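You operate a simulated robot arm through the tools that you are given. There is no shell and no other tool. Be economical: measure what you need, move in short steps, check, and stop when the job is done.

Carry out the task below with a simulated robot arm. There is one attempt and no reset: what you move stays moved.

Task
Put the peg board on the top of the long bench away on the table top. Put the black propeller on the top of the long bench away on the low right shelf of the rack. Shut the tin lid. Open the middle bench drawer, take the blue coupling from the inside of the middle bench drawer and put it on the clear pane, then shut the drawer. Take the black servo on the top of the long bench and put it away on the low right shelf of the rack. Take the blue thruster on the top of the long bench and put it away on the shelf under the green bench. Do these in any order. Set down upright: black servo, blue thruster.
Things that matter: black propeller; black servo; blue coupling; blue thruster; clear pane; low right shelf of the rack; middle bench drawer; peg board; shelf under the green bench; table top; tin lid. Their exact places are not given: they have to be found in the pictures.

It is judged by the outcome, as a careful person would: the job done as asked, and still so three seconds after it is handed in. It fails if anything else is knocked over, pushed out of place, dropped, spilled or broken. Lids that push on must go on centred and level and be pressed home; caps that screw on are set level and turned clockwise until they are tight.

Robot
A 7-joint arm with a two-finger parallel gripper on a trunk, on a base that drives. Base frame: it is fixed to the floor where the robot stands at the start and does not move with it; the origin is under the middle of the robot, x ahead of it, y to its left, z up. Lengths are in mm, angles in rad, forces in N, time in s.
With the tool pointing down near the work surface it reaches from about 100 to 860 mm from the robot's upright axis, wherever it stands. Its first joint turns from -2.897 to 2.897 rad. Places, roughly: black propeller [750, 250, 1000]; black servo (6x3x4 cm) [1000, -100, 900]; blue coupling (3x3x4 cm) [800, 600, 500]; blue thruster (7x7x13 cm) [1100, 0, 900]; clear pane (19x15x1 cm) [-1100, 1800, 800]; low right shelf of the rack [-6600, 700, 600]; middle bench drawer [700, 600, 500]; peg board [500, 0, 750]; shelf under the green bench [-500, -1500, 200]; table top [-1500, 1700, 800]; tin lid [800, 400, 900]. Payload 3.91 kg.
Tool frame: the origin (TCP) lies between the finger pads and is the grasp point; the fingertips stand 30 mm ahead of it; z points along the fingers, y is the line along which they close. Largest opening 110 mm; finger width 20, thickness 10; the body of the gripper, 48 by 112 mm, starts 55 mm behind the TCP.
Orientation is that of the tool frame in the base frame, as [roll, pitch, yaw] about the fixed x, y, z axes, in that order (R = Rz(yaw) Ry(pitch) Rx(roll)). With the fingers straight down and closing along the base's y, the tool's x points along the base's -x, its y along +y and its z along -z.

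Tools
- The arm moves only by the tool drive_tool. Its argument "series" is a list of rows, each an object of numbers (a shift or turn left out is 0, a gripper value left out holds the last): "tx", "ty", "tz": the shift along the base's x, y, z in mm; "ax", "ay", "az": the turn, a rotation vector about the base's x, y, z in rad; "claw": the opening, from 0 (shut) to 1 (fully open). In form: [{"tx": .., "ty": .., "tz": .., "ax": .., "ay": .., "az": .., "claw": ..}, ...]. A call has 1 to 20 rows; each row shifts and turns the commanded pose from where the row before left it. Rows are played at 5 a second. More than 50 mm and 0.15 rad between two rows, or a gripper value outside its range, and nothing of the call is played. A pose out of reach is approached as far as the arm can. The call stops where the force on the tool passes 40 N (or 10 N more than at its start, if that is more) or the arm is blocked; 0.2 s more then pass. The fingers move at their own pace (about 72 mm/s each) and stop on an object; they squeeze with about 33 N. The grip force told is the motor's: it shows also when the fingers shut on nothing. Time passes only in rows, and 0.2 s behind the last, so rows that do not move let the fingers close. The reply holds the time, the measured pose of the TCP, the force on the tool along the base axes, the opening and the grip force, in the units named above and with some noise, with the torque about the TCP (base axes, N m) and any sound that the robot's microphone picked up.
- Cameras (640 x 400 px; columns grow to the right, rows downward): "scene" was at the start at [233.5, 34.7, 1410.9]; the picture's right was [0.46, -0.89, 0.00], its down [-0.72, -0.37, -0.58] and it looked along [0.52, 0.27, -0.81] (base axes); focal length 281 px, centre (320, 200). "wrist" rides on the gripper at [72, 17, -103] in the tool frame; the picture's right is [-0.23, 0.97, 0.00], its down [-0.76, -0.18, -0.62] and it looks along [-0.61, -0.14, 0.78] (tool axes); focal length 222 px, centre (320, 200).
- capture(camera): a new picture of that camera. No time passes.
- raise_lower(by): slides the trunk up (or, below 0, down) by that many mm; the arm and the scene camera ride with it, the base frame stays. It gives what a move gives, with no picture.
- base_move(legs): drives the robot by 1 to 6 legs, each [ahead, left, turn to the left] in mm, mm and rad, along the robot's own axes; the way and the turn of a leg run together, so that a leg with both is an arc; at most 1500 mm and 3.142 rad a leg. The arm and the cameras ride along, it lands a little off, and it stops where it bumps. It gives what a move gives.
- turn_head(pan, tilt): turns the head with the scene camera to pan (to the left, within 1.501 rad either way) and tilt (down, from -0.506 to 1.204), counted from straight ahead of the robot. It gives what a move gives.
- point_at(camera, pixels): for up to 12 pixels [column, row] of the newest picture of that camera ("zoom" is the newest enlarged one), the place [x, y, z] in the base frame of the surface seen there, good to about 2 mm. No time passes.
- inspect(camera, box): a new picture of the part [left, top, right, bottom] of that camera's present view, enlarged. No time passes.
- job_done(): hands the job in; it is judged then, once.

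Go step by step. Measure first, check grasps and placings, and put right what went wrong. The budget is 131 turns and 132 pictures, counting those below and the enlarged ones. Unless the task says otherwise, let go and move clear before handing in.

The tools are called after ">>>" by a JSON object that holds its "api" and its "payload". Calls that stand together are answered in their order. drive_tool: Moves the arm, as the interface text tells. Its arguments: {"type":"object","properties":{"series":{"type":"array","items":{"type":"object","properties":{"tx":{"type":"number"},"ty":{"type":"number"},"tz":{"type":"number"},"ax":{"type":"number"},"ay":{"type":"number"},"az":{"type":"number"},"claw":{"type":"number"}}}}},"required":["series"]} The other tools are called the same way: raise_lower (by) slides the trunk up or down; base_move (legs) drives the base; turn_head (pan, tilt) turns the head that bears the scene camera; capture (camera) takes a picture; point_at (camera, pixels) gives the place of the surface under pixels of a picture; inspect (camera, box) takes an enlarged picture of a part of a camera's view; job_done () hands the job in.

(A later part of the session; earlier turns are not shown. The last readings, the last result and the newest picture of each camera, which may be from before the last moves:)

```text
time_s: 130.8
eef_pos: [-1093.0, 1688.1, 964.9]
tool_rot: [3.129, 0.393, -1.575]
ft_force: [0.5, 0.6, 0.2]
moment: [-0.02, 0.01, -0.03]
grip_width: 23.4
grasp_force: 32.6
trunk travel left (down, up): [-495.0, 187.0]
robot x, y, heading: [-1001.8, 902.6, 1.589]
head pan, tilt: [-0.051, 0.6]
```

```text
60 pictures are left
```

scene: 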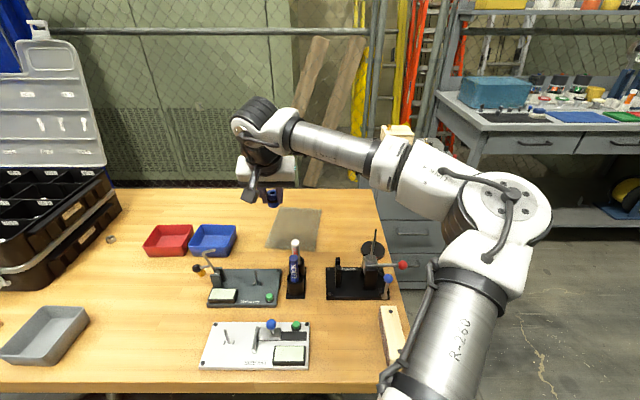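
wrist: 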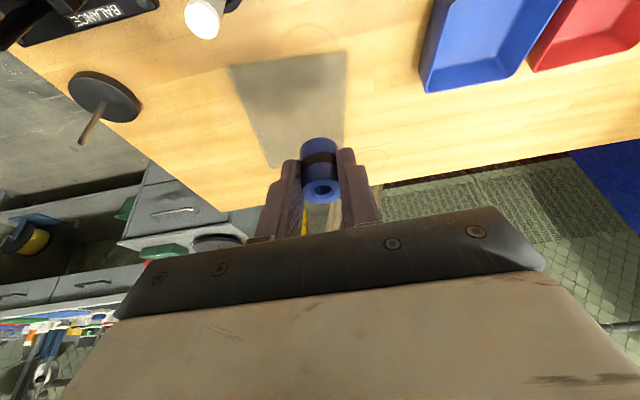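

The pane spans about x −1125…−980, y 1720…1910; the bottle stand is at (−1044,1627) up to z≈880. I'll drive ahead 130 mm and set the coupling over (−1060,1835).

>>> {"api": "base_move", "payload": {"legs": [[130, 0, 0]]}}

>>> {"api": "capture", "payload": {"camera": "wrist"}}

```text
time_s: 132.0
eef_pos: [-1092.6, 1819.4, 963.7]
tool_rot: [3.126, 0.391, -1.578]
ft_force: [-0.5, -0.2, -0.6]
moment: [0.02, 0.01, -0.02]
grip_width: 23.0
grasp_force: 32.6
trunk travel left (down, up): [-495.0, 187.0]
robot x, y, heading: [-1003.0, 1028.6, 1.582]
head pan, tilt: [-0.051, 0.6]
```

```text
59 pictures are left
```

wrist: 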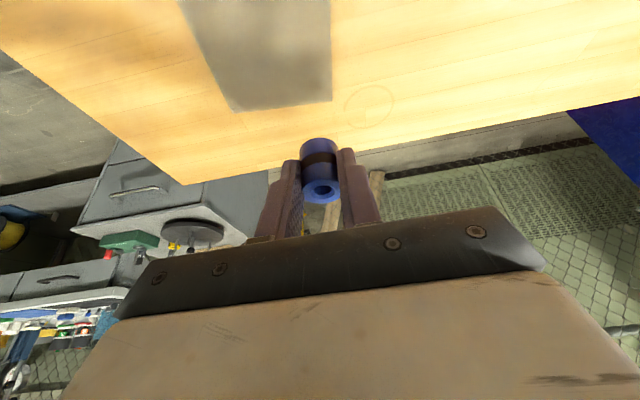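

I'll shift sideways, then come down to about 20 mm above contact.

>>> {"api": "drive_tool", "payload": {"series": [{"tx": 32, "ty": 6, "ax": -0.02}, {}]}}

>>> {"api": "raise_lower", "payload": {"by": -135}}

>>> {"api": "capture", "payload": {"camera": "wrist"}}

>>> {"api": "capture", "payload": {"camera": "scene"}}

```text
time_s: 132.6
eef_pos: [-1059.4, 1824.1, 964.7]
tool_rot: [3.127, 0.373, -1.575]
ft_force: [0.3, 0.1, -0.7]
moment: [0.03, 0.03, -0.03]
grip_width: 23.1
grasp_force: 33.1
trunk travel left (down, up): [-495.0, 187.0]
robot x, y, heading: [-1003.1, 1027.2, 1.589]
head pan, tilt: [-0.051, 0.6]
```

```text
time_s: 134.3
eef_pos: [-1059.7, 1824.1, 830.9]
tool_rot: [3.125, 0.37, -1.577]
ft_force: [-0.1, 0.6, -0.9]
moment: [0.01, 0.02, 0.05]
grip_width: 23.1
grasp_force: 32.9
trunk travel left (down, up): [-360.0, 322.0]
robot x, y, heading: [-1002.3, 1028.2, 1.588]
head pan, tilt: [-0.051, 0.6]
```

```text
58 pictures are left
```

wrist: 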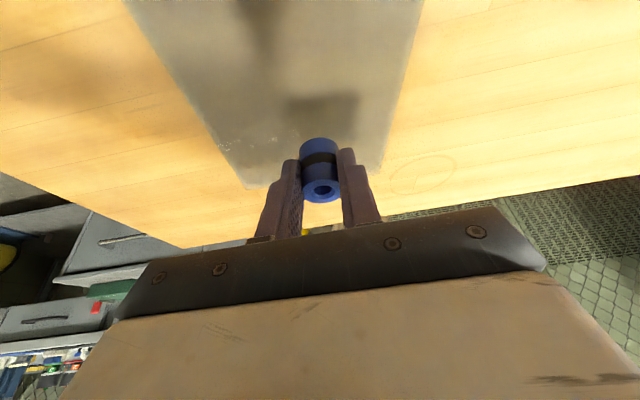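

```text
57 pictures are left
```

scene: 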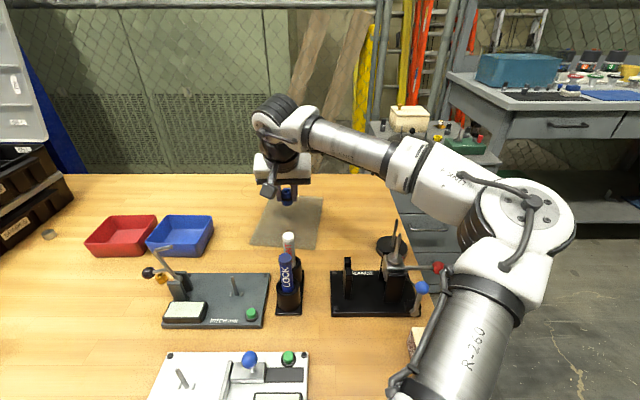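

The coupling is over the pane's far half. I'll lower gently to contact.

>>> {"api": "drive_tool", "payload": {"series": [{"tz": -12}, {"tz": -8}, {"tz": -3}, {}]}}

>>> {"api": "inspect", "payload": {"camera": "scene", "box": [245, 150, 335, 250]}}

```text
time_s: 135.3
eef_pos: [-1059.1, 1823.8, 807.3]
tool_rot: [3.13, 0.371, -1.575]
ft_force: [0.6, 0.2, -1.0]
moment: [0.01, 0.03, 0.0]
grip_width: 23.1
grasp_force: 33.0
trunk travel left (down, up): [-360.0, 322.0]
robot x, y, heading: [-1004.9, 1028.8, 1.58]
head pan, tilt: [-0.051, 0.6]
```

```text
4.00 times, centred on (290, 200) of scene
```

zoom: 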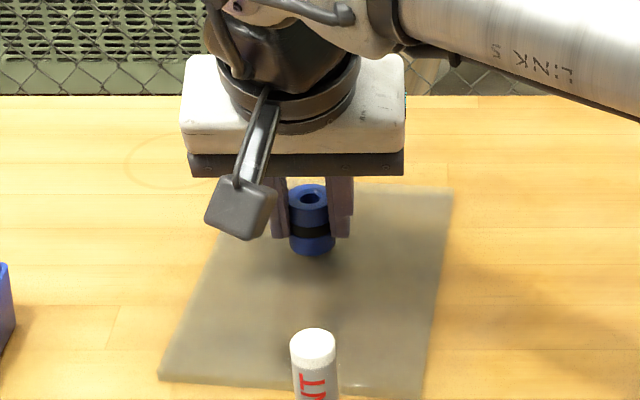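

>>> {"api": "drive_tool", "payload": {"series": [{"tz": -2}, {"tz": -2}, {"tz": -2}, {}]}}

```text
time_s: 136.3
eef_pos: [-1060.8, 1824.6, 806.7]
tool_rot: [3.127, 0.379, -1.578]
ft_force: [1.1, -1.0, 26.6]
moment: [0.1, -0.32, -0.01]
grip_width: 23.4
grasp_force: 32.9
trunk travel left (down, up): [-360.0, 322.0]
robot x, y, heading: [-1002.9, 1029.4, 1.582]
head pan, tilt: [-0.051, 0.6]
```

Contact at 26 N; the coupling is seated. I'll ease up slightly, open, and retreat back along the tool axis.

>>> {"api": "drive_tool", "payload": {"series": [{"tz": 3}, {"claw": 0.25}, {"claw": 0.5}, {}, {"tz": 40, "ty": -8}, {"tz": 45}, {"tz": 45}, {}]}}

>>> {"api": "inspect", "payload": {"camera": "scene", "box": [220, 150, 360, 260]}}

```text
time_s: 138.1
eef_pos: [-1060.2, 1816.2, 934.3]
tool_rot: [3.129, 0.37, -1.576]
ft_force: [0.6, -0.3, -0.7]
moment: [-0.01, 0.02, -0.01]
grip_width: 55.1
grasp_force: 0.0
trunk travel left (down, up): [-360.0, 322.0]
robot x, y, heading: [-1004.0, 1030.4, 1.584]
head pan, tilt: [-0.051, 0.6]
```

```text
3.64 times, centred on (290, 205) of scene
```

zoom: 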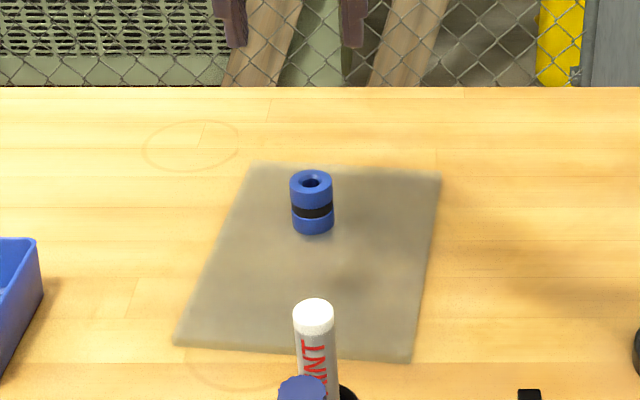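

The coupling stands upright on the pane. Now back to the drawer to shut it: I'll drive there with the arm drawn in.

>>> {"api": "base_move", "payload": {"legs": [[-400, 0, 0], [0, 0, -1.584], [370, -60, 0]]}}

>>> {"api": "drive_tool", "payload": {"series": [{"tx": -40, "claw": 0}, {"tx": -40}, {"tx": -40}, {"tx": -40}, {}]}}

>>> {"api": "turn_head", "payload": {"pan": 0.1, "tilt": 0.65}}

>>> {"api": "capture", "payload": {"camera": "scene"}}

```text
time_s: 146.5
eef_pos: [161.4, 649.5, 933.6]
tool_rot: [3.132, 0.372, -3.128]
ft_force: [0.3, 0.5, 0.1]
moment: [-0.01, 0.02, -0.01]
grip_width: 55.0
grasp_force: 0.0
trunk travel left (down, up): [-360.0, 322.0]
robot x, y, heading: [-621.4, 578.4, 0.034]
head pan, tilt: [-0.051, 0.6]
```

```text
time_s: 147.7
eef_pos: [-0.3, 649.2, 934.3]
tool_rot: [3.129, 0.371, -3.129]
ft_force: [0.3, 0.5, -0.2]
moment: [0.02, -0.02, 0.01]
grip_width: 0.0
grasp_force: 33.2
trunk travel left (down, up): [-360.0, 322.0]
robot x, y, heading: [-624.1, 577.1, 0.036]
head pan, tilt: [-0.051, 0.6]
```

```text
time_s: 148.4
eef_pos: [0.3, 648.9, 933.5]
tool_rot: [3.129, 0.371, -3.128]
ft_force: [0.1, -1.0, 0.5]
moment: [0.02, 0.0, 0.02]
grip_width: 0.1
grasp_force: 32.9
trunk travel left (down, up): [-360.0, 322.0]
robot x, y, heading: [-624.1, 576.9, 0.04]
head pan, tilt: [0.099, 0.649]
```

```text
54 pictures are left
```

scene: 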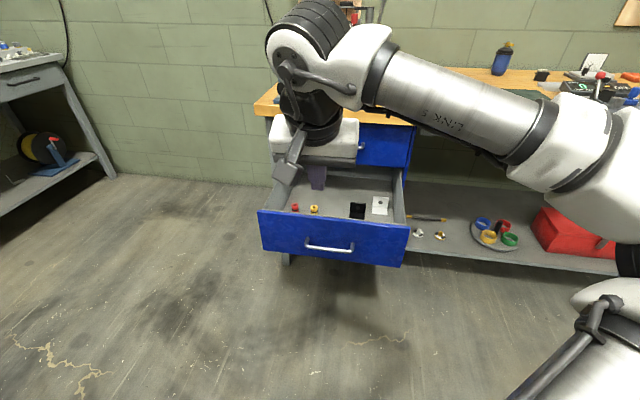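

I'll measure the handle's present place.

>>> {"api": "point_at", "payload": {"camera": "scene", "pixels": [[330, 248], [318, 246], [340, 250], [300, 225], [265, 212], [405, 228]]}}

>>> {"api": "base_move", "payload": {"legs": [[0, 0, -0.037]]}}

>>> {"api": "raise_lower", "payload": {"by": -300}}

```text
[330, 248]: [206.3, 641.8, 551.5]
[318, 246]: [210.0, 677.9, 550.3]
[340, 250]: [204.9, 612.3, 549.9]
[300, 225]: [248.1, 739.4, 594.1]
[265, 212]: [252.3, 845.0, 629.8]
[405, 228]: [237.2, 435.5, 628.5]
```

```text
time_s: 149.2
eef_pos: [1.1, 624.6, 933.7]
tool_rot: [3.13, 0.371, 3.12]
ft_force: [0.0, -0.5, -0.3]
moment: [0.02, 0.0, 0.03]
grip_width: 0.0
grasp_force: 33.2
trunk travel left (down, up): [-360.0, 322.0]
robot x, y, heading: [-625.6, 574.6, 0.002]
head pan, tilt: [0.099, 0.649]
```

```text
time_s: 152.2
eef_pos: [-0.3, 625.0, 645.3]
tool_rot: [3.131, 0.377, 3.121]
ft_force: [0.7, 0.5, -0.3]
moment: [-0.05, -0.02, 0.0]
grip_width: 0.0
grasp_force: 32.9
trunk travel left (down, up): [-60.0, 622.0]
robot x, y, heading: [-625.9, 577.1, -0.002]
head pan, tilt: [0.099, 0.649]
```

The bar is now at x≈206, z≈550. I'll bring the closed fingers just in front of it.

>>> {"api": "drive_tool", "payload": {"series": [{"tz": -45, "ty": 6}, {"tz": -42, "ty": 6}, {"tx": 45}, {"tx": 45}, {"tx": 45}, {"tx": 25}, {}]}}

>>> {"api": "capture", "payload": {"camera": "wrist"}}

```text
time_s: 153.8
eef_pos: [158.7, 636.3, 562.8]
tool_rot: [3.134, 0.382, 3.121]
ft_force: [-0.1, 0.4, -0.1]
moment: [0.0, 0.03, -0.01]
grip_width: 0.0
grasp_force: 33.3
trunk travel left (down, up): [-60.0, 622.0]
robot x, y, heading: [-621.5, 578.6, -0.003]
head pan, tilt: [0.099, 0.649]
```

```text
53 pictures are left
```

wrist: 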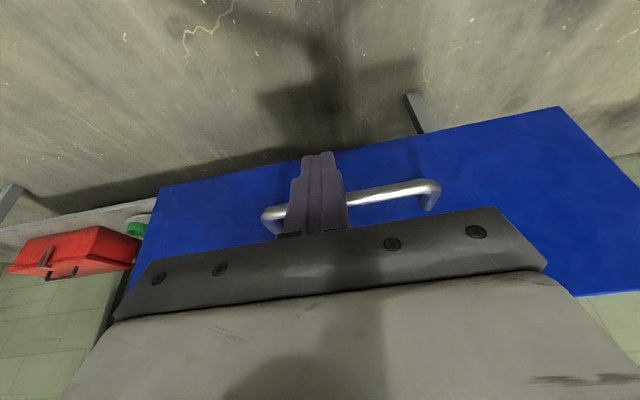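

The fingers are in front of the bar's middle. I'll make contact with the arm and then push by driving ahead.

>>> {"api": "drive_tool", "payload": {"series": [{"tx": 12}, {"tx": 10}, {"tx": 10}, {"tx": 10}, {}]}}

>>> {"api": "base_move", "payload": {"legs": [[270, 0, 0]]}}

>>> {"api": "capture", "payload": {"camera": "scene"}}

```text
time_s: 155.0
eef_pos: [201.0, 637.1, 562.7]
tool_rot: [3.133, 0.384, 3.123]
ft_force: [0.2, -0.5, -0.7]
moment: [0.02, -0.01, 0.01]
grip_width: 0.0
grasp_force: 33.3
trunk travel left (down, up): [-60.0, 622.0]
robot x, y, heading: [-621.8, 576.4, -0.0]
head pan, tilt: [0.099, 0.649]
```

```text
time_s: 156.9
eef_pos: [470.8, 640.2, 562.1]
tool_rot: [3.131, 0.382, 3.124]
ft_force: [0.7, 0.3, 0.1]
moment: [0.02, -0.02, 0.02]
grip_width: 0.0
grasp_force: 33.0
trunk travel left (down, up): [-60.0, 622.0]
robot x, y, heading: [-355.3, 578.4, 0.005]
head pan, tilt: [0.099, 0.649]
```

```text
52 pictures are left
```

scene: 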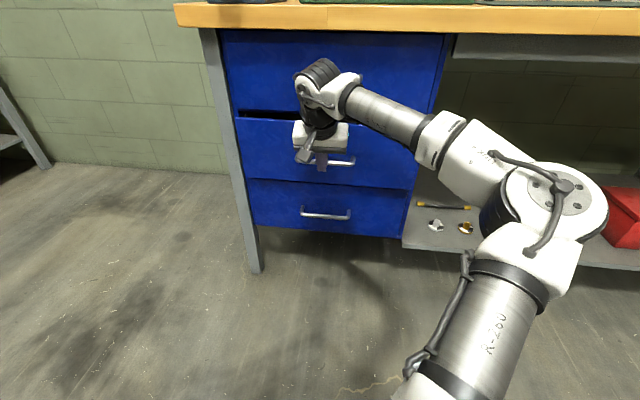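

The drawer is nearly in. I'll push the rest with the arm until it resists.

>>> {"api": "drive_tool", "payload": {"series": [{"tx": 12}, {"tx": 10}, {"tx": 8}, {"tx": 6}, {"tx": 5}, {"tx": 4}, {"tx": 4}, {"tx": 4}, {"tx": 4}, {}]}}

>>> {"api": "inspect", "payload": {"camera": "scene", "box": [210, 30, 450, 240]}}

>>> {"api": "point_at", "payload": {"camera": "zoom", "pixels": [[110, 200], [450, 250], [110, 330], [480, 330], [370, 280]]}}

```text
time_s: 157.8
eef_pos: [496.7, 638.9, 561.9]
tool_rot: [3.132, 0.369, 3.122]
ft_force: [0.2, -0.1, 0.2]
moment: [0.01, 0.01, 0.01]
grip_width: 0.1
grasp_force: 32.9
trunk travel left (down, up): [-60.0, 622.0]
robot x, y, heading: [-356.6, 572.3, -0.003]
head pan, tilt: [0.099, 0.649]
stopped in row 4: the force on the tool passed its limit at 47 N (the readings are from after the stop); the commanded pose is now the measured one
```

```text
1.90 times, centred on (330, 135) of scene
```

zoom: 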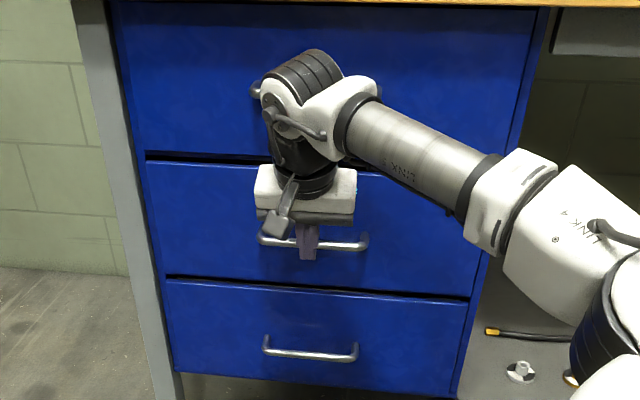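

```text
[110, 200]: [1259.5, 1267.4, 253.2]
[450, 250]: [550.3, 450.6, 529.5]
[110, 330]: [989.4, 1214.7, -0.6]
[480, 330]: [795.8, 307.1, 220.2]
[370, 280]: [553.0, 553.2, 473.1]
```

The middle drawer is shut flush (x≈550). I'll retreat, raise the trunk and drive to the bench for the thruster.

>>> {"api": "drive_tool", "payload": {"series": [{"tx": -40}, {"tx": -40}, {"tx": -40}, {"tx": -40}, {}]}}

>>> {"api": "raise_lower", "payload": {"by": 400}}

>>> {"api": "raise_lower", "payload": {"by": 150}}

>>> {"api": "base_move", "payload": {"legs": [[-100, -620, 0], [600, 0, 0]]}}

>>> {"api": "turn_head", "payload": {"pan": -0.1, "tilt": 0.6}}

>>> {"api": "capture", "payload": {"camera": "scene"}}

```text
time_s: 159.0
eef_pos: [338.7, 638.6, 558.6]
tool_rot: [3.129, 0.368, 3.123]
ft_force: [0.0, -0.5, -0.1]
moment: [-0.01, 0.01, 0.0]
grip_width: 0.1
grasp_force: 32.9
trunk travel left (down, up): [-60.0, 622.0]
robot x, y, heading: [-356.7, 574.1, 0.0]
head pan, tilt: [0.099, 0.649]
```

```text
time_s: 162.8
eef_pos: [341.3, 639.3, 946.0]
tool_rot: [3.131, 0.36, 3.122]
ft_force: [0.4, 0.5, -0.1]
moment: [0.0, 0.01, 0.03]
grip_width: 0.0
grasp_force: 32.7
trunk travel left (down, up): [-460.0, 222.0]
robot x, y, heading: [-356.8, 577.3, -0.004]
head pan, tilt: [0.099, 0.649]
```

```text
time_s: 164.6
eef_pos: [340.8, 639.1, 1094.2]
tool_rot: [3.131, 0.36, 3.125]
ft_force: [0.1, 0.0, -0.2]
moment: [-0.02, -0.01, 0.02]
grip_width: 0.1
grasp_force: 32.3
trunk travel left (down, up): [-610.0, 72.0]
robot x, y, heading: [-355.0, 575.7, 0.002]
head pan, tilt: [0.099, 0.649]
```

```text
time_s: 172.8
eef_pos: [841.4, 20.7, 1094.9]
tool_rot: [3.132, 0.359, 3.128]
ft_force: [0.5, -1.0, 0.0]
moment: [0.01, 0.01, 0.01]
grip_width: 0.0
grasp_force: 32.9
trunk travel left (down, up): [-610.0, 72.0]
robot x, y, heading: [145.3, -42.1, 0.005]
head pan, tilt: [0.099, 0.649]
```

```text
time_s: 173.6
eef_pos: [842.4, 21.6, 1095.3]
tool_rot: [3.131, 0.36, 3.128]
ft_force: [0.2, 0.4, -0.2]
moment: [0.0, 0.02, 0.0]
grip_width: 0.1
grasp_force: 33.0
trunk travel left (down, up): [-610.0, 72.0]
robot x, y, heading: [146.3, -43.9, 0.005]
head pan, tilt: [-0.099, 0.6]
```

```text
50 pictures are left
```

scene: 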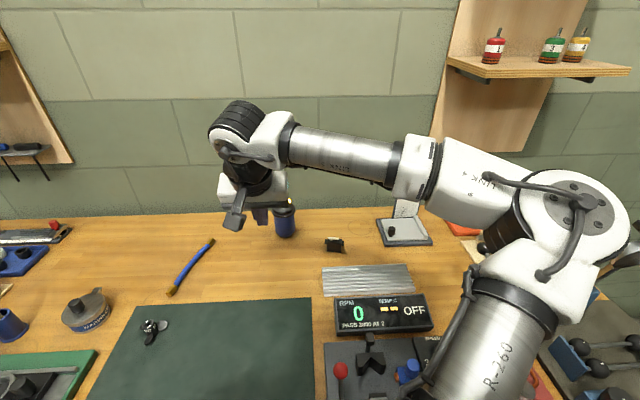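

I'll tilt the tool to 0.9 rad, open, centre on y≈−7 and lower in front of the thruster.

>>> {"api": "drive_tool", "payload": {"series": [{"ay": -0.135, "ty": -14, "claw": 1}, {"ay": -0.135, "ty": -14}, {"ay": -0.135}, {"ay": -0.135}, {"tx": 40}, {}]}}

>>> {"api": "raise_lower", "payload": {"by": -150}}

>>> {"api": "capture", "payload": {"camera": "wrist"}}

>>> {"api": "point_at", "payload": {"camera": "wrist", "pixels": [[320, 140], [320, 100], [320, 60]]}}

```text
time_s: 175.0
eef_pos: [883.3, -7.6, 1094.6]
tool_rot: [3.12, 0.901, 3.12]
ft_force: [-0.3, 0.0, 0.5]
moment: [-0.02, 0.01, 0.0]
grip_width: 110.1
grasp_force: 0.1
trunk travel left (down, up): [-610.0, 72.0]
robot x, y, heading: [143.9, -40.9, 0.002]
head pan, tilt: [-0.099, 0.6]
```

```text
time_s: 176.7
eef_pos: [882.5, -8.3, 945.2]
tool_rot: [3.12, 0.901, 3.122]
ft_force: [-0.6, 0.5, 0.5]
moment: [0.01, -0.01, 0.0]
grip_width: 110.1
grasp_force: 0.0
trunk travel left (down, up): [-460.0, 222.0]
robot x, y, heading: [143.8, -44.3, 0.002]
head pan, tilt: [-0.099, 0.6]
```

```text
49 pictures are left
```

wrist: 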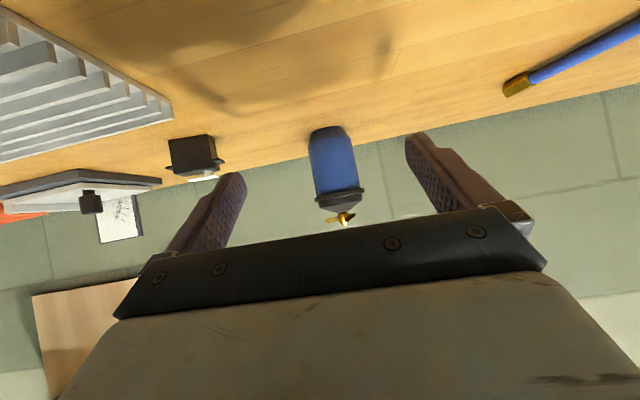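

```text
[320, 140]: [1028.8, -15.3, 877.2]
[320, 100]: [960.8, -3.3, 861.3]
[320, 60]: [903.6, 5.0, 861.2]
```

The thruster is between the open fingers. I'll lower to z≈912 and move in, checking before closing.

>>> {"api": "drive_tool", "payload": {"series": [{"tz": -33}, {"tx": 40}, {"tx": 40}, {"tx": 40}, {}]}}

>>> {"api": "capture", "payload": {"camera": "wrist"}}

```text
time_s: 177.9
eef_pos: [1003.8, -7.1, 913.2]
tool_rot: [3.12, 0.897, 3.122]
ft_force: [0.0, 0.0, 0.0]
moment: [0.03, 0.0, 0.01]
grip_width: 110.3
grasp_force: 0.1
trunk travel left (down, up): [-460.0, 222.0]
robot x, y, heading: [143.7, -42.7, 0.007]
head pan, tilt: [-0.099, 0.6]
```

```text
48 pictures are left
```

wrist: 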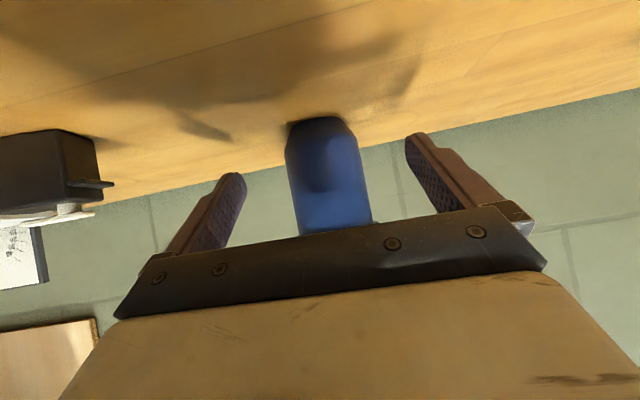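

Aligned. I'll move in 38 mm and close.

>>> {"api": "drive_tool", "payload": {"series": [{"tx": 20}, {"tx": 18}, {}, {"claw": 0}, {}, {}, {}]}}

>>> {"api": "drive_tool", "payload": {"series": [{"tz": 15}, {"tz": 30}, {}]}}

>>> {"api": "capture", "payload": {"camera": "wrist"}}

>>> {"api": "inspect", "payload": {"camera": "scene", "box": [200, 150, 360, 270]}}

```text
time_s: 179.5
eef_pos: [1041.5, -8.6, 911.7]
tool_rot: [3.12, 0.902, 3.12]
ft_force: [1.3, -0.5, 0.4]
moment: [-0.1, -0.04, -0.05]
grip_width: 59.2
grasp_force: 33.5
trunk travel left (down, up): [-460.0, 222.0]
robot x, y, heading: [145.2, -46.4, 0.004]
head pan, tilt: [-0.099, 0.6]
```

```text
time_s: 180.3
eef_pos: [1042.4, -6.6, 957.7]
tool_rot: [3.121, 0.898, 3.122]
ft_force: [0.7, 0.4, -3.0]
moment: [0.01, 0.04, -0.01]
grip_width: 59.2
grasp_force: 32.8
trunk travel left (down, up): [-460.0, 222.0]
robot x, y, heading: [142.7, -41.5, 0.0]
head pan, tilt: [-0.099, 0.6]
```

```text
47 pictures are left
```

wrist: 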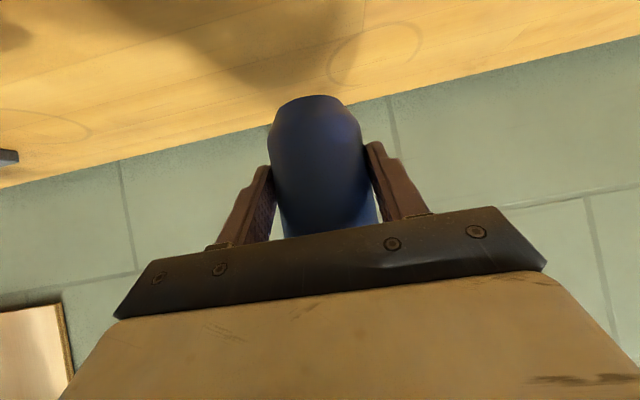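

```text
3.33 times, centred on (280, 210) of scene
```

zoom: 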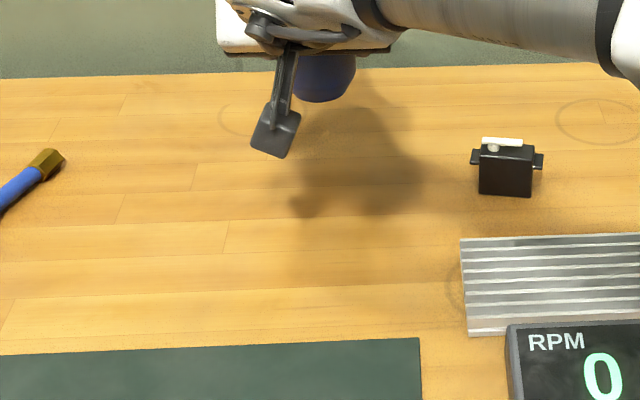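

The thruster is held (59 mm). I'll raise, back away, draw the arm in, and turn to the green bench on the right.

>>> {"api": "raise_lower", "payload": {"by": 130}}

>>> {"api": "base_move", "payload": {"legs": [[-600, 0, 0]]}}

>>> {"api": "drive_tool", "payload": {"series": [{"tx": -45}, {"tx": -45}, {"tx": -45}, {"tx": -45}, {"tx": -45}, {}]}}

>>> {"api": "base_move", "payload": {"legs": [[0, 0, -1.571]]}}

>>> {"api": "turn_head", "payload": {"pan": -0.1, "tilt": 0.45}}

>>> {"api": "capture", "payload": {"camera": "scene"}}

```text
time_s: 181.9
eef_pos: [1042.3, -6.8, 1086.2]
tool_rot: [3.121, 0.899, 3.119]
ft_force: [0.1, 0.3, -4.0]
moment: [-0.02, 0.04, 0.03]
grip_width: 58.9
grasp_force: 33.0
trunk travel left (down, up): [-590.0, 92.0]
robot x, y, heading: [144.3, -44.2, 0.004]
head pan, tilt: [-0.099, 0.6]
```

```text
time_s: 185.3
eef_pos: [437.5, -9.3, 1087.8]
tool_rot: [3.12, 0.901, 3.121]
ft_force: [-0.4, -0.1, -3.0]
moment: [0.01, 0.06, -0.01]
grip_width: 59.1
grasp_force: 32.6
trunk travel left (down, up): [-590.0, 92.0]
robot x, y, heading: [-457.8, -47.6, -0.001]
head pan, tilt: [-0.099, 0.6]
```

```text
time_s: 186.9
eef_pos: [208.2, 27.8, 1085.3]
tool_rot: [3.108, 0.889, -3.086]
ft_force: [0.8, -0.1, -3.7]
moment: [-0.01, 0.04, -0.04]
grip_width: 58.6
grasp_force: 33.0
trunk travel left (down, up): [-590.0, 92.0]
robot x, y, heading: [-454.9, -49.6, 0.008]
head pan, tilt: [-0.099, 0.6]
stopped in row 6: the arm was blocked; the commanded pose is now the measured one
```

```text
time_s: 191.2
eef_pos: [-388.2, -713.1, 1085.7]
tool_rot: [3.11, 0.889, 1.623]
ft_force: [0.7, -0.4, -3.4]
moment: [0.06, -0.02, -0.02]
grip_width: 58.6
grasp_force: 33.5
trunk travel left (down, up): [-590.0, 92.0]
robot x, y, heading: [-458.2, -47.5, -1.572]
head pan, tilt: [-0.099, 0.6]
```

```text
time_s: 191.9
eef_pos: [-386.7, -713.6, 1086.7]
tool_rot: [3.106, 0.889, 1.625]
ft_force: [-0.2, -0.7, -2.4]
moment: [0.07, 0.03, -0.01]
grip_width: 59.0
grasp_force: 32.7
trunk travel left (down, up): [-590.0, 92.0]
robot x, y, heading: [-458.4, -49.0, -1.567]
head pan, tilt: [-0.099, 0.45]
```

```text
45 pictures are left
```

scene: 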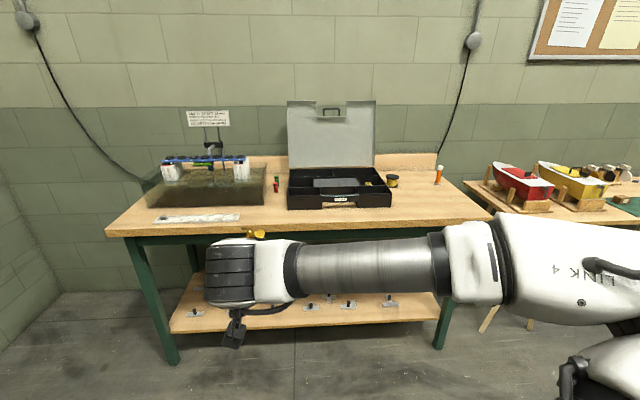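

The shelf under the green bench shows at rows 280–330 with small items on it. I'll zoom in and measure.

>>> {"api": "inspect", "payload": {"camera": "scene", "box": [160, 260, 460, 350]}}

>>> {"api": "point_at", "payload": {"camera": "scene", "pixels": [[180, 330], [430, 320], [205, 285], [190, 312], [310, 305], [350, 303], [390, 299], [270, 320], [240, 232], [450, 222], [425, 300], [290, 312]]}}

```text
2.13 times, centred on (310, 305) of scene
```

zoom: 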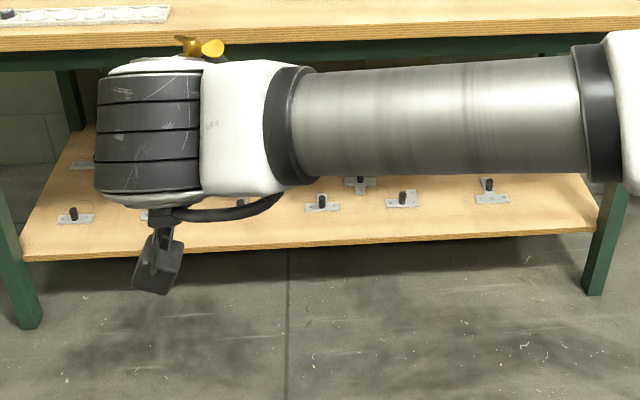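

```text
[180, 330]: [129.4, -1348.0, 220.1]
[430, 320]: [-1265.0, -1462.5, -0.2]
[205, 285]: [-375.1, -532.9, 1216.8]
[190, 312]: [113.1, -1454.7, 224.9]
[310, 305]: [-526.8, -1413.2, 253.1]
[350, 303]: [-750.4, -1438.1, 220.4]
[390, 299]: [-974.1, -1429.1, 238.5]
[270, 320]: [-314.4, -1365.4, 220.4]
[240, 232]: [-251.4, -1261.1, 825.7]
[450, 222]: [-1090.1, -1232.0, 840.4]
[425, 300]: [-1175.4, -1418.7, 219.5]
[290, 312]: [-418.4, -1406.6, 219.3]
```

The shelf is at z≈220 with front edge y≈−1345. I'll lower the trunk to get a clear view under the bench.

>>> {"api": "raise_lower", "payload": {"by": -400}}

>>> {"api": "turn_head", "payload": {"pan": 0.05, "tilt": 0.4}}

>>> {"api": "capture", "payload": {"camera": "scene"}}

```text
time_s: 195.8
eef_pos: [-388.2, -713.8, 686.1]
tool_rot: [3.108, 0.89, 1.624]
ft_force: [-0.5, -0.3, -2.8]
moment: [0.09, 0.01, 0.01]
grip_width: 58.8
grasp_force: 32.8
trunk travel left (down, up): [-190.0, 492.0]
robot x, y, heading: [-458.2, -47.7, -1.568]
head pan, tilt: [-0.099, 0.45]
```

```text
time_s: 196.5
eef_pos: [-388.0, -712.8, 685.7]
tool_rot: [3.109, 0.89, 1.623]
ft_force: [0.4, 0.2, -3.3]
moment: [0.04, -0.01, -0.01]
grip_width: 58.9
grasp_force: 33.2
trunk travel left (down, up): [-190.0, 492.0]
robot x, y, heading: [-458.4, -45.9, -1.572]
head pan, tilt: [0.051, 0.4]
```

```text
43 pictures are left
```

scene: 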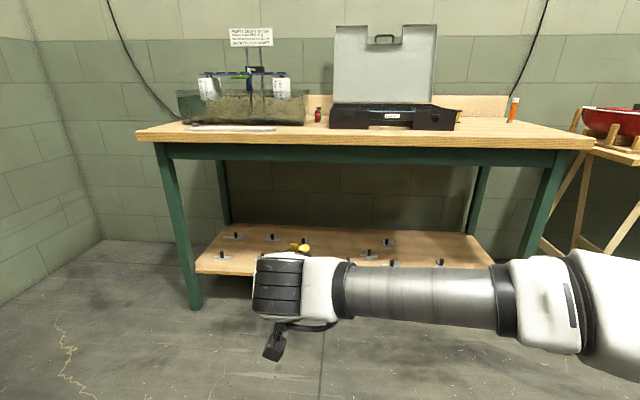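

>>> {"api": "inspect", "payload": {"camera": "scene", "box": [190, 220, 500, 275]}}

>>> {"api": "point_at", "payload": {"camera": "scene", "pixels": [[222, 257], [236, 236], [272, 239], [300, 240], [330, 242], [369, 255], [387, 243], [396, 263], [440, 263], [345, 250], [320, 250], [350, 160]]}}

```text
2.06 times, centred on (345, 248) of scene
```

zoom: 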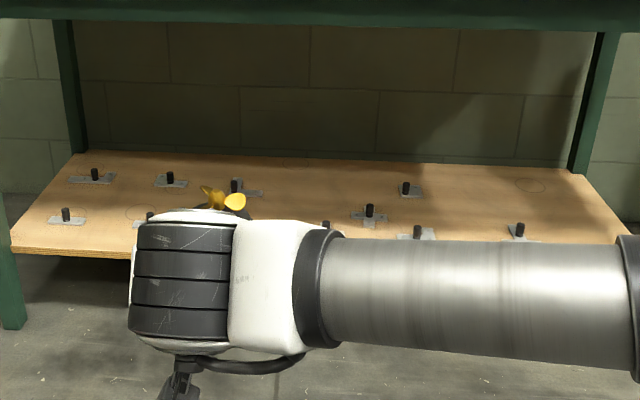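

```text
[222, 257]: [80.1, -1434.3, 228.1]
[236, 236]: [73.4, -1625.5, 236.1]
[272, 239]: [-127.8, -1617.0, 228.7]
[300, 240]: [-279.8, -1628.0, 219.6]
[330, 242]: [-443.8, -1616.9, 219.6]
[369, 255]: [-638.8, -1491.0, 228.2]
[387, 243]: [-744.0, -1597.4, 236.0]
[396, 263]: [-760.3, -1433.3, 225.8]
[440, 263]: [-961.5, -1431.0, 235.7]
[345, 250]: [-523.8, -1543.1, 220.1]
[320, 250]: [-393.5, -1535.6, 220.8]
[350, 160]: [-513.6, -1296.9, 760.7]
```

Around (−410,−1430) the shelf looks free. I'll lower to just above shelf height in front of the bench, then check with the wrist camera.

>>> {"api": "raise_lower", "payload": {"by": -190}}

>>> {"api": "drive_tool", "payload": {"series": [{"tz": -40}, {"tz": -40}, {"tz": -40}, {"tz": -40}, {"tz": -25}, {}]}}

>>> {"api": "capture", "payload": {"camera": "scene"}}

>>> {"api": "capture", "payload": {"camera": "wrist"}}

```text
time_s: 198.8
eef_pos: [-385.9, -711.6, 568.7]
tool_rot: [3.112, 0.895, 1.628]
ft_force: [-0.2, 0.5, -2.7]
moment: [0.04, 0.03, 0.0]
grip_width: 59.0
grasp_force: 33.4
trunk travel left (down, up): [-67.0, 616.0]
robot x, y, heading: [-460.4, -47.3, -1.568]
head pan, tilt: [0.051, 0.4]
stopped: the arm was blocked; the commanded pose is now the measured one
```

```text
time_s: 200.2
eef_pos: [-386.3, -714.1, 383.1]
tool_rot: [3.111, 0.893, 1.627]
ft_force: [0.5, -0.3, -3.1]
moment: [0.04, 0.0, 0.02]
grip_width: 58.7
grasp_force: 33.1
trunk travel left (down, up): [-67.0, 616.0]
robot x, y, heading: [-460.3, -45.7, -1.563]
head pan, tilt: [0.051, 0.4]
```

```text
41 pictures are left
```

scene: 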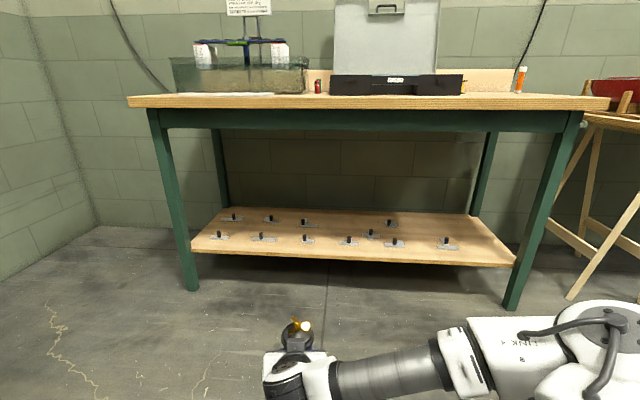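

```text
40 pictures are left
```

wrist: 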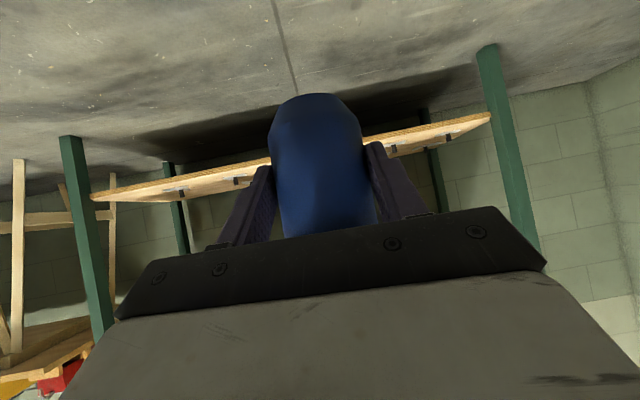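

Now the whole shelf is visible. I'll measure the items around the middle to pick the gap.

>>> {"api": "inspect", "payload": {"camera": "scene", "box": [190, 195, 520, 275]}}

>>> {"api": "point_at", "payload": {"camera": "scene", "pixels": [[263, 240], [275, 240], [300, 241], [312, 241], [342, 243], [355, 243], [310, 226], [328, 241], [328, 230], [290, 235], [420, 248], [420, 232]]}}

```text
1.94 times, centred on (355, 235) of scene
```

zoom: 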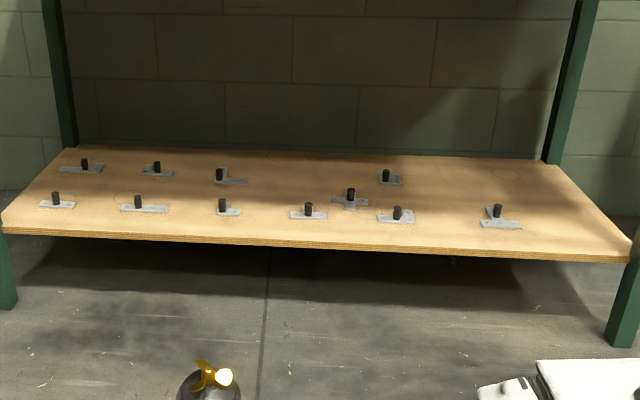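

```text
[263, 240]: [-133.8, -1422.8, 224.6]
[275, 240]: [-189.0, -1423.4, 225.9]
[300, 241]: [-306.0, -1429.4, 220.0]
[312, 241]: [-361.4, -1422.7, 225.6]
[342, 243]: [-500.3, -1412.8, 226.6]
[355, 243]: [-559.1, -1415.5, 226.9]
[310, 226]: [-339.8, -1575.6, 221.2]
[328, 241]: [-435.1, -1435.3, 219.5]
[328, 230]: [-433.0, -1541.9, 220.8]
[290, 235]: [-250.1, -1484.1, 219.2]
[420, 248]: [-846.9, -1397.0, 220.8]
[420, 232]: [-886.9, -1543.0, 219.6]
```

The gap between x −200 and −310 (y≈−1420) suits. I'll lower to 22 mm above shelf height, align sideways, and drive in part way.

>>> {"api": "drive_tool", "payload": {"series": [{"tz": -40}, {"tz": -46}, {}]}}

>>> {"api": "base_move", "payload": {"legs": [[0, 132, 0], [560, 0, 0]]}}

>>> {"api": "capture", "payload": {"camera": "scene"}}

>>> {"api": "capture", "payload": {"camera": "wrist"}}

```text
time_s: 201.0
eef_pos: [-387.0, -713.6, 300.9]
tool_rot: [3.111, 0.895, 1.626]
ft_force: [-0.6, -0.3, -3.4]
moment: [0.05, 0.01, 0.01]
grip_width: 59.3
grasp_force: 32.8
out of reach, approached as far as the arm can: row 2
trunk travel left (down, up): [-67.0, 616.0]
robot x, y, heading: [-460.5, -46.6, -1.567]
head pan, tilt: [0.051, 0.4]
```

```text
time_s: 205.4
eef_pos: [-259.2, -1275.5, 301.1]
tool_rot: [3.112, 0.895, 1.629]
ft_force: [-0.1, 0.2, -3.3]
moment: [0.05, 0.02, -0.02]
grip_width: 59.3
grasp_force: 33.2
trunk travel left (down, up): [-67.0, 616.0]
robot x, y, heading: [-329.9, -604.4, -1.572]
head pan, tilt: [0.051, 0.4]
```

```text
38 pictures are left
```

scene: 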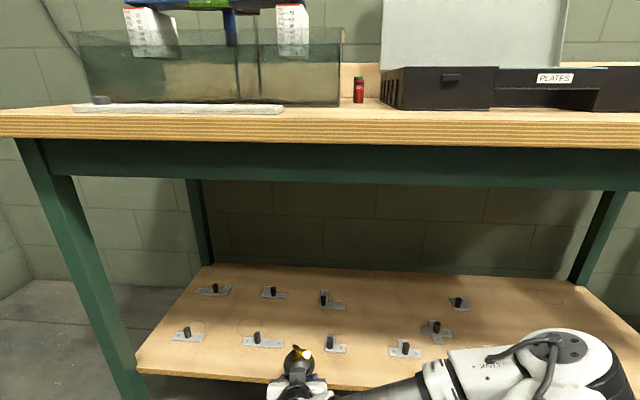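

```text
37 pictures are left
```

wrist: 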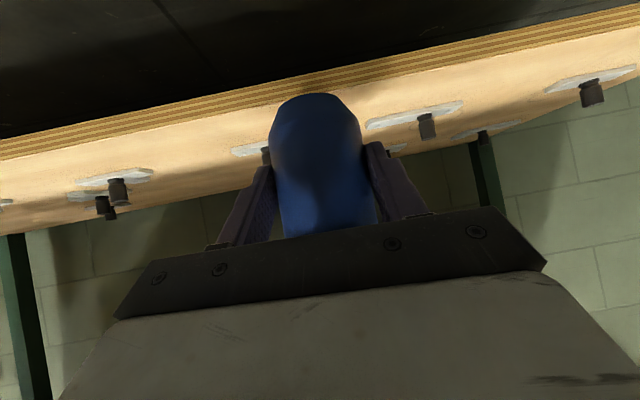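

The thruster is aligned with the gap and about 28 mm above the shelf. I'll drive in the last 140 mm.

>>> {"api": "base_move", "payload": {"legs": [[140, 4, 0]]}}

>>> {"api": "drive_tool", "payload": {"series": [{"tz": -15}, {}]}}

>>> {"api": "inspect", "payload": {"camera": "scene", "box": [160, 250, 480, 400]}}

>>> {"api": "capture", "payload": {"camera": "wrist"}}

```text
time_s: 206.8
eef_pos: [-254.3, -1411.6, 302.1]
tool_rot: [3.114, 0.895, 1.627]
ft_force: [0.2, 0.0, -2.7]
moment: [0.06, 0.0, -0.04]
grip_width: 58.8
grasp_force: 33.2
trunk travel left (down, up): [-67.0, 616.0]
robot x, y, heading: [-323.8, -742.7, -1.569]
head pan, tilt: [0.051, 0.4]
```

```text
time_s: 207.4
eef_pos: [-253.7, -1410.7, 301.7]
tool_rot: [3.114, 0.897, 1.627]
ft_force: [-0.8, -1.0, -1.8]
moment: [0.08, 0.01, 0.0]
grip_width: 58.8
grasp_force: 33.2
out of reach, approached as far as the arm can: row 1
trunk travel left (down, up): [-67.0, 616.0]
robot x, y, heading: [-325.2, -743.7, -1.573]
head pan, tilt: [0.051, 0.4]
```

```text
2.00 times, centred on (320, 325) of scene
```

zoom: 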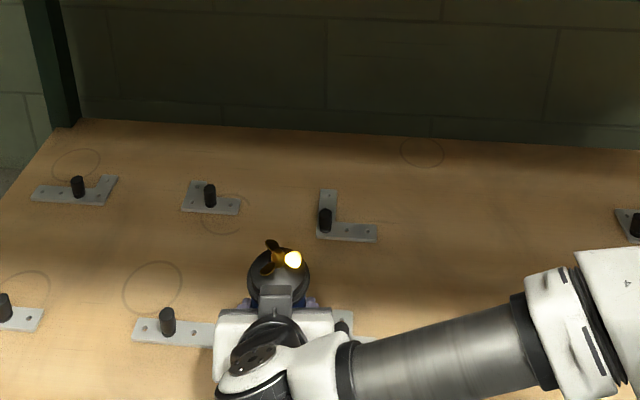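

```text
35 pictures are left
```

wrist: 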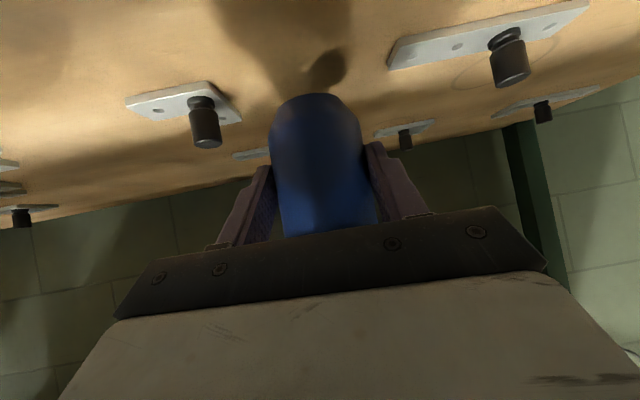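

The arm is at its low limit 28 mm above the shelf; the trunk still has travel, so I'll lower it gently.

>>> {"api": "raise_lower", "payload": {"by": -22}}

```text
time_s: 208.0
eef_pos: [-254.4, -1412.2, 303.0]
tool_rot: [3.118, 0.899, 1.633]
ft_force: [0.3, -0.3, -2.9]
moment: [0.05, -0.01, -0.01]
grip_width: 59.0
grasp_force: 33.0
trunk travel left (down, up): [-45.0, 638.0]
robot x, y, heading: [-323.6, -746.6, -1.574]
head pan, tilt: [0.051, 0.4]
```

The trunk moved but the tool did not drop: the elbow seems folded onto its limit. I'll back the base 150 mm, extend the arm instead, and lower again.

>>> {"api": "base_move", "payload": {"legs": [[-160, 0, 0]]}}

>>> {"api": "drive_tool", "payload": {"series": [{"ty": -40}, {"ty": -40}, {"ty": -40}, {"ty": -40}, {}]}}

>>> {"api": "drive_tool", "payload": {"series": [{"tz": -12}, {}]}}

```text
time_s: 209.4
eef_pos: [-255.1, -1255.6, 304.0]
tool_rot: [3.115, 0.902, 1.626]
ft_force: [0.3, -1.2, -4.0]
moment: [0.07, 0.01, 0.0]
grip_width: 58.7
grasp_force: 32.8
trunk travel left (down, up): [-45.0, 638.0]
robot x, y, heading: [-322.4, -585.4, -1.575]
head pan, tilt: [0.051, 0.4]
```

```text
time_s: 210.8
eef_pos: [-259.5, -1413.7, 304.9]
tool_rot: [3.118, 0.904, 1.619]
ft_force: [0.2, -0.1, -3.5]
moment: [0.09, -0.01, -0.01]
grip_width: 59.0
grasp_force: 33.0
trunk travel left (down, up): [-45.0, 638.0]
robot x, y, heading: [-323.6, -586.5, -1.577]
head pan, tilt: [0.051, 0.4]
stopped in row 5: the arm was blocked; the commanded pose is now the measured one
```

```text
time_s: 211.7
eef_pos: [-256.3, -1415.1, 293.0]
tool_rot: [3.116, 0.902, 1.625]
ft_force: [0.8, 0.6, -3.4]
moment: [0.0, -0.03, 0.0]
grip_width: 59.2
grasp_force: 33.0
trunk travel left (down, up): [-45.0, 638.0]
robot x, y, heading: [-323.3, -590.1, -1.575]
head pan, tilt: [0.051, 0.4]
stopped in row 2: the arm was blocked; the commanded pose is now the measured one
```

It now lowers. I'll continue in small steps until the base touches the shelf.

>>> {"api": "drive_tool", "payload": {"series": [{"tz": -8}, {"tz": -6}, {}]}}

>>> {"api": "capture", "payload": {"camera": "wrist"}}

```text
time_s: 212.7
eef_pos: [-255.4, -1415.8, 278.0]
tool_rot: [3.119, 0.905, 1.63]
ft_force: [-0.1, 1.0, -4.2]
moment: [0.05, 0.0, 0.01]
grip_width: 59.1
grasp_force: 33.2
trunk travel left (down, up): [-45.0, 638.0]
robot x, y, heading: [-325.6, -586.9, -1.573]
head pan, tilt: [0.051, 0.4]
stopped in row 3: the arm was blocked; the commanded pose is now the measured one
```

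```text
34 pictures are left
```

wrist: 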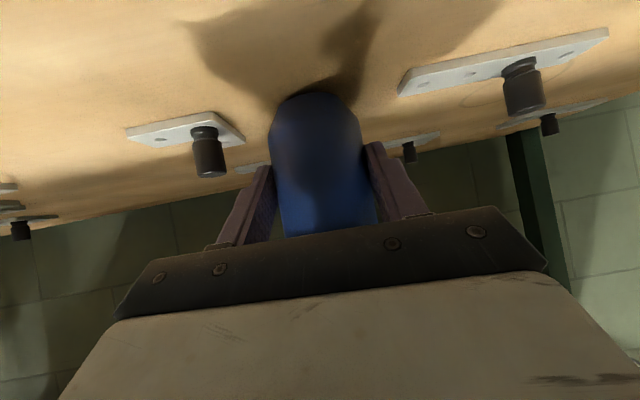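

>>> {"api": "drive_tool", "payload": {"series": [{"tz": -4}, {"tz": -2}, {}]}}

>>> {"api": "drive_tool", "payload": {"series": [{"tz": -2}, {}]}}

```text
time_s: 213.7
eef_pos: [-253.9, -1415.8, 274.6]
tool_rot: [3.119, 0.906, 1.633]
ft_force: [-0.1, 0.0, -3.8]
moment: [0.07, 0.0, -0.05]
grip_width: 58.9
grasp_force: 32.9
trunk travel left (down, up): [-45.0, 638.0]
robot x, y, heading: [-323.9, -587.8, -1.572]
head pan, tilt: [0.051, 0.4]
stopped in row 3: the arm was blocked; the commanded pose is now the measured one
```

```text
time_s: 214.4
eef_pos: [-252.8, -1416.8, 275.8]
tool_rot: [3.121, 0.912, 1.638]
ft_force: [0.3, 0.1, -3.5]
moment: [0.05, 0.03, 0.03]
grip_width: 59.0
grasp_force: 33.4
trunk travel left (down, up): [-45.0, 638.0]
robot x, y, heading: [-322.6, -587.6, -1.572]
head pan, tilt: [0.051, 0.4]
stopped in row 2: the arm was blocked; the commanded pose is now the measured one
```

Still hanging (−3.5 N) with the arm blocked, likely against its own base. I'll raise the trunk 30 mm and reach down with the arm instead.

>>> {"api": "raise_lower", "payload": {"by": 40}}

>>> {"api": "drive_tool", "payload": {"series": [{"tz": -12}, {"tz": -12}, {"tz": -8}, {}]}}

```text
time_s: 215.3
eef_pos: [-254.7, -1416.3, 277.5]
tool_rot: [3.115, 0.892, 1.628]
ft_force: [0.6, 0.5, -3.5]
moment: [0.02, 0.01, -0.01]
grip_width: 58.7
grasp_force: 33.5
trunk travel left (down, up): [-85.0, 598.0]
robot x, y, heading: [-327.9, -589.5, -1.574]
head pan, tilt: [0.051, 0.4]
```

```text
time_s: 216.3
eef_pos: [-253.5, -1417.9, 254.0]
tool_rot: [3.112, 0.904, 1.628]
ft_force: [0.4, -5.0, 32.0]
moment: [-0.75, 0.4, 0.06]
grip_width: 58.7
grasp_force: 33.4
trunk travel left (down, up): [-85.0, 598.0]
robot x, y, heading: [-325.5, -584.0, -1.577]
head pan, tilt: [0.051, 0.4]
```

Contact at 32 N, lower than expected, so the thruster may have slid in the fingers. I'll look.

>>> {"api": "capture", "payload": {"camera": "wrist"}}

>>> {"api": "inspect", "payload": {"camera": "scene", "box": [200, 200, 440, 350]}}

```text
33 pictures are left
```

wrist: 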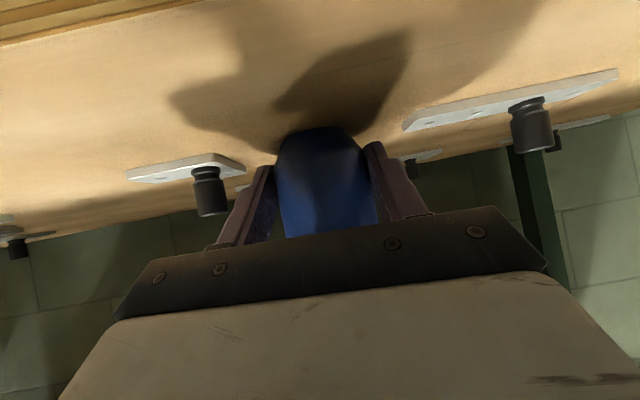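

```text
2.67 times, centred on (320, 275) of scene
```

zoom: 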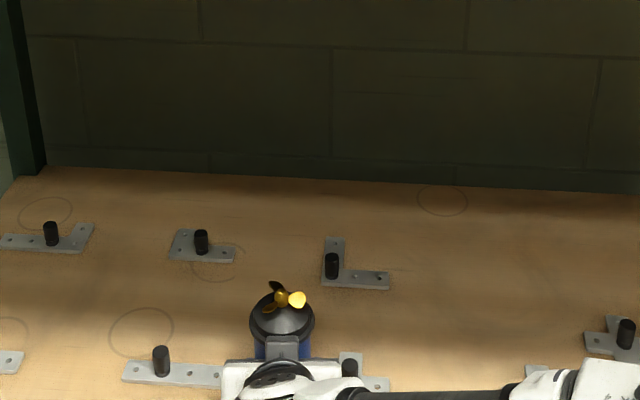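

The thruster slid a little up in the fingers but stands upright on the shelf. I'll relieve the load, open a bit, and withdraw backwards.

>>> {"api": "drive_tool", "payload": {"series": [{"tz": 7}, {"claw": 0.66}, {}, {}]}}

>>> {"api": "capture", "payload": {"camera": "wrist"}}

```text
time_s: 217.3
eef_pos: [-253.5, -1416.5, 254.5]
tool_rot: [3.113, 0.893, 1.63]
ft_force: [0.2, -0.5, -0.7]
moment: [-0.02, 0.01, 0.01]
grip_width: 72.6
grasp_force: 0.1
trunk travel left (down, up): [-85.0, 598.0]
robot x, y, heading: [-321.5, -585.0, -1.567]
head pan, tilt: [0.051, 0.4]
```

```text
31 pictures are left
```

wrist: 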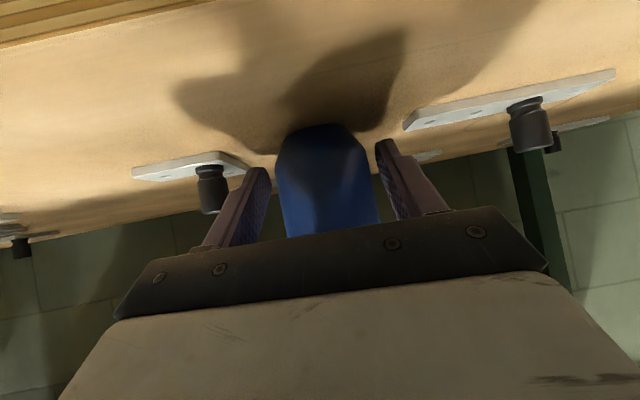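

Both fingers are free of the thruster. I'll back out along the tool and check.

>>> {"api": "drive_tool", "payload": {"series": [{"ty": 20, "tz": 4}, {"ty": 30, "tz": 8}, {"ty": 35, "tz": 15}, {"ty": 35, "tz": 15}, {}]}}

>>> {"api": "base_move", "payload": {"legs": [[-350, 0, 0]]}}

>>> {"api": "inspect", "payload": {"camera": "scene", "box": [160, 150, 480, 330]}}

```text
time_s: 218.5
eef_pos: [-253.9, -1295.5, 296.6]
tool_rot: [3.115, 0.893, 1.63]
ft_force: [0.0, 0.7, -0.2]
moment: [-0.01, 0.0, 0.02]
grip_width: 72.4
grasp_force: 0.0
trunk travel left (down, up): [-85.0, 598.0]
robot x, y, heading: [-324.4, -587.1, -1.573]
head pan, tilt: [0.051, 0.4]
```

```text
time_s: 220.7
eef_pos: [-252.7, -951.7, 297.0]
tool_rot: [3.112, 0.895, 1.629]
ft_force: [0.5, 0.0, 0.2]
moment: [0.0, 0.01, -0.04]
grip_width: 72.5
grasp_force: 0.0
trunk travel left (down, up): [-85.0, 598.0]
robot x, y, heading: [-324.3, -240.3, -1.575]
head pan, tilt: [0.051, 0.4]
```

```text
2.00 times, centred on (320, 240) of scene
```

zoom: 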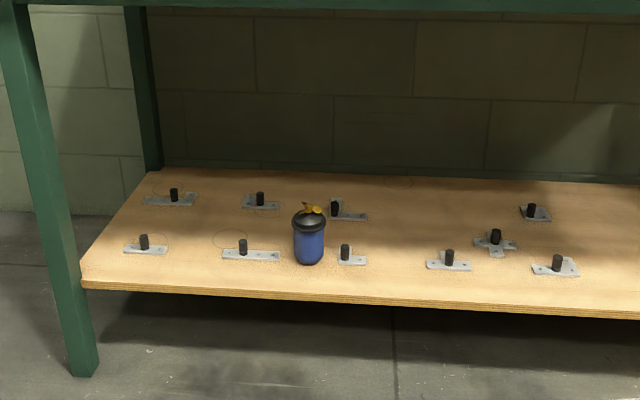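

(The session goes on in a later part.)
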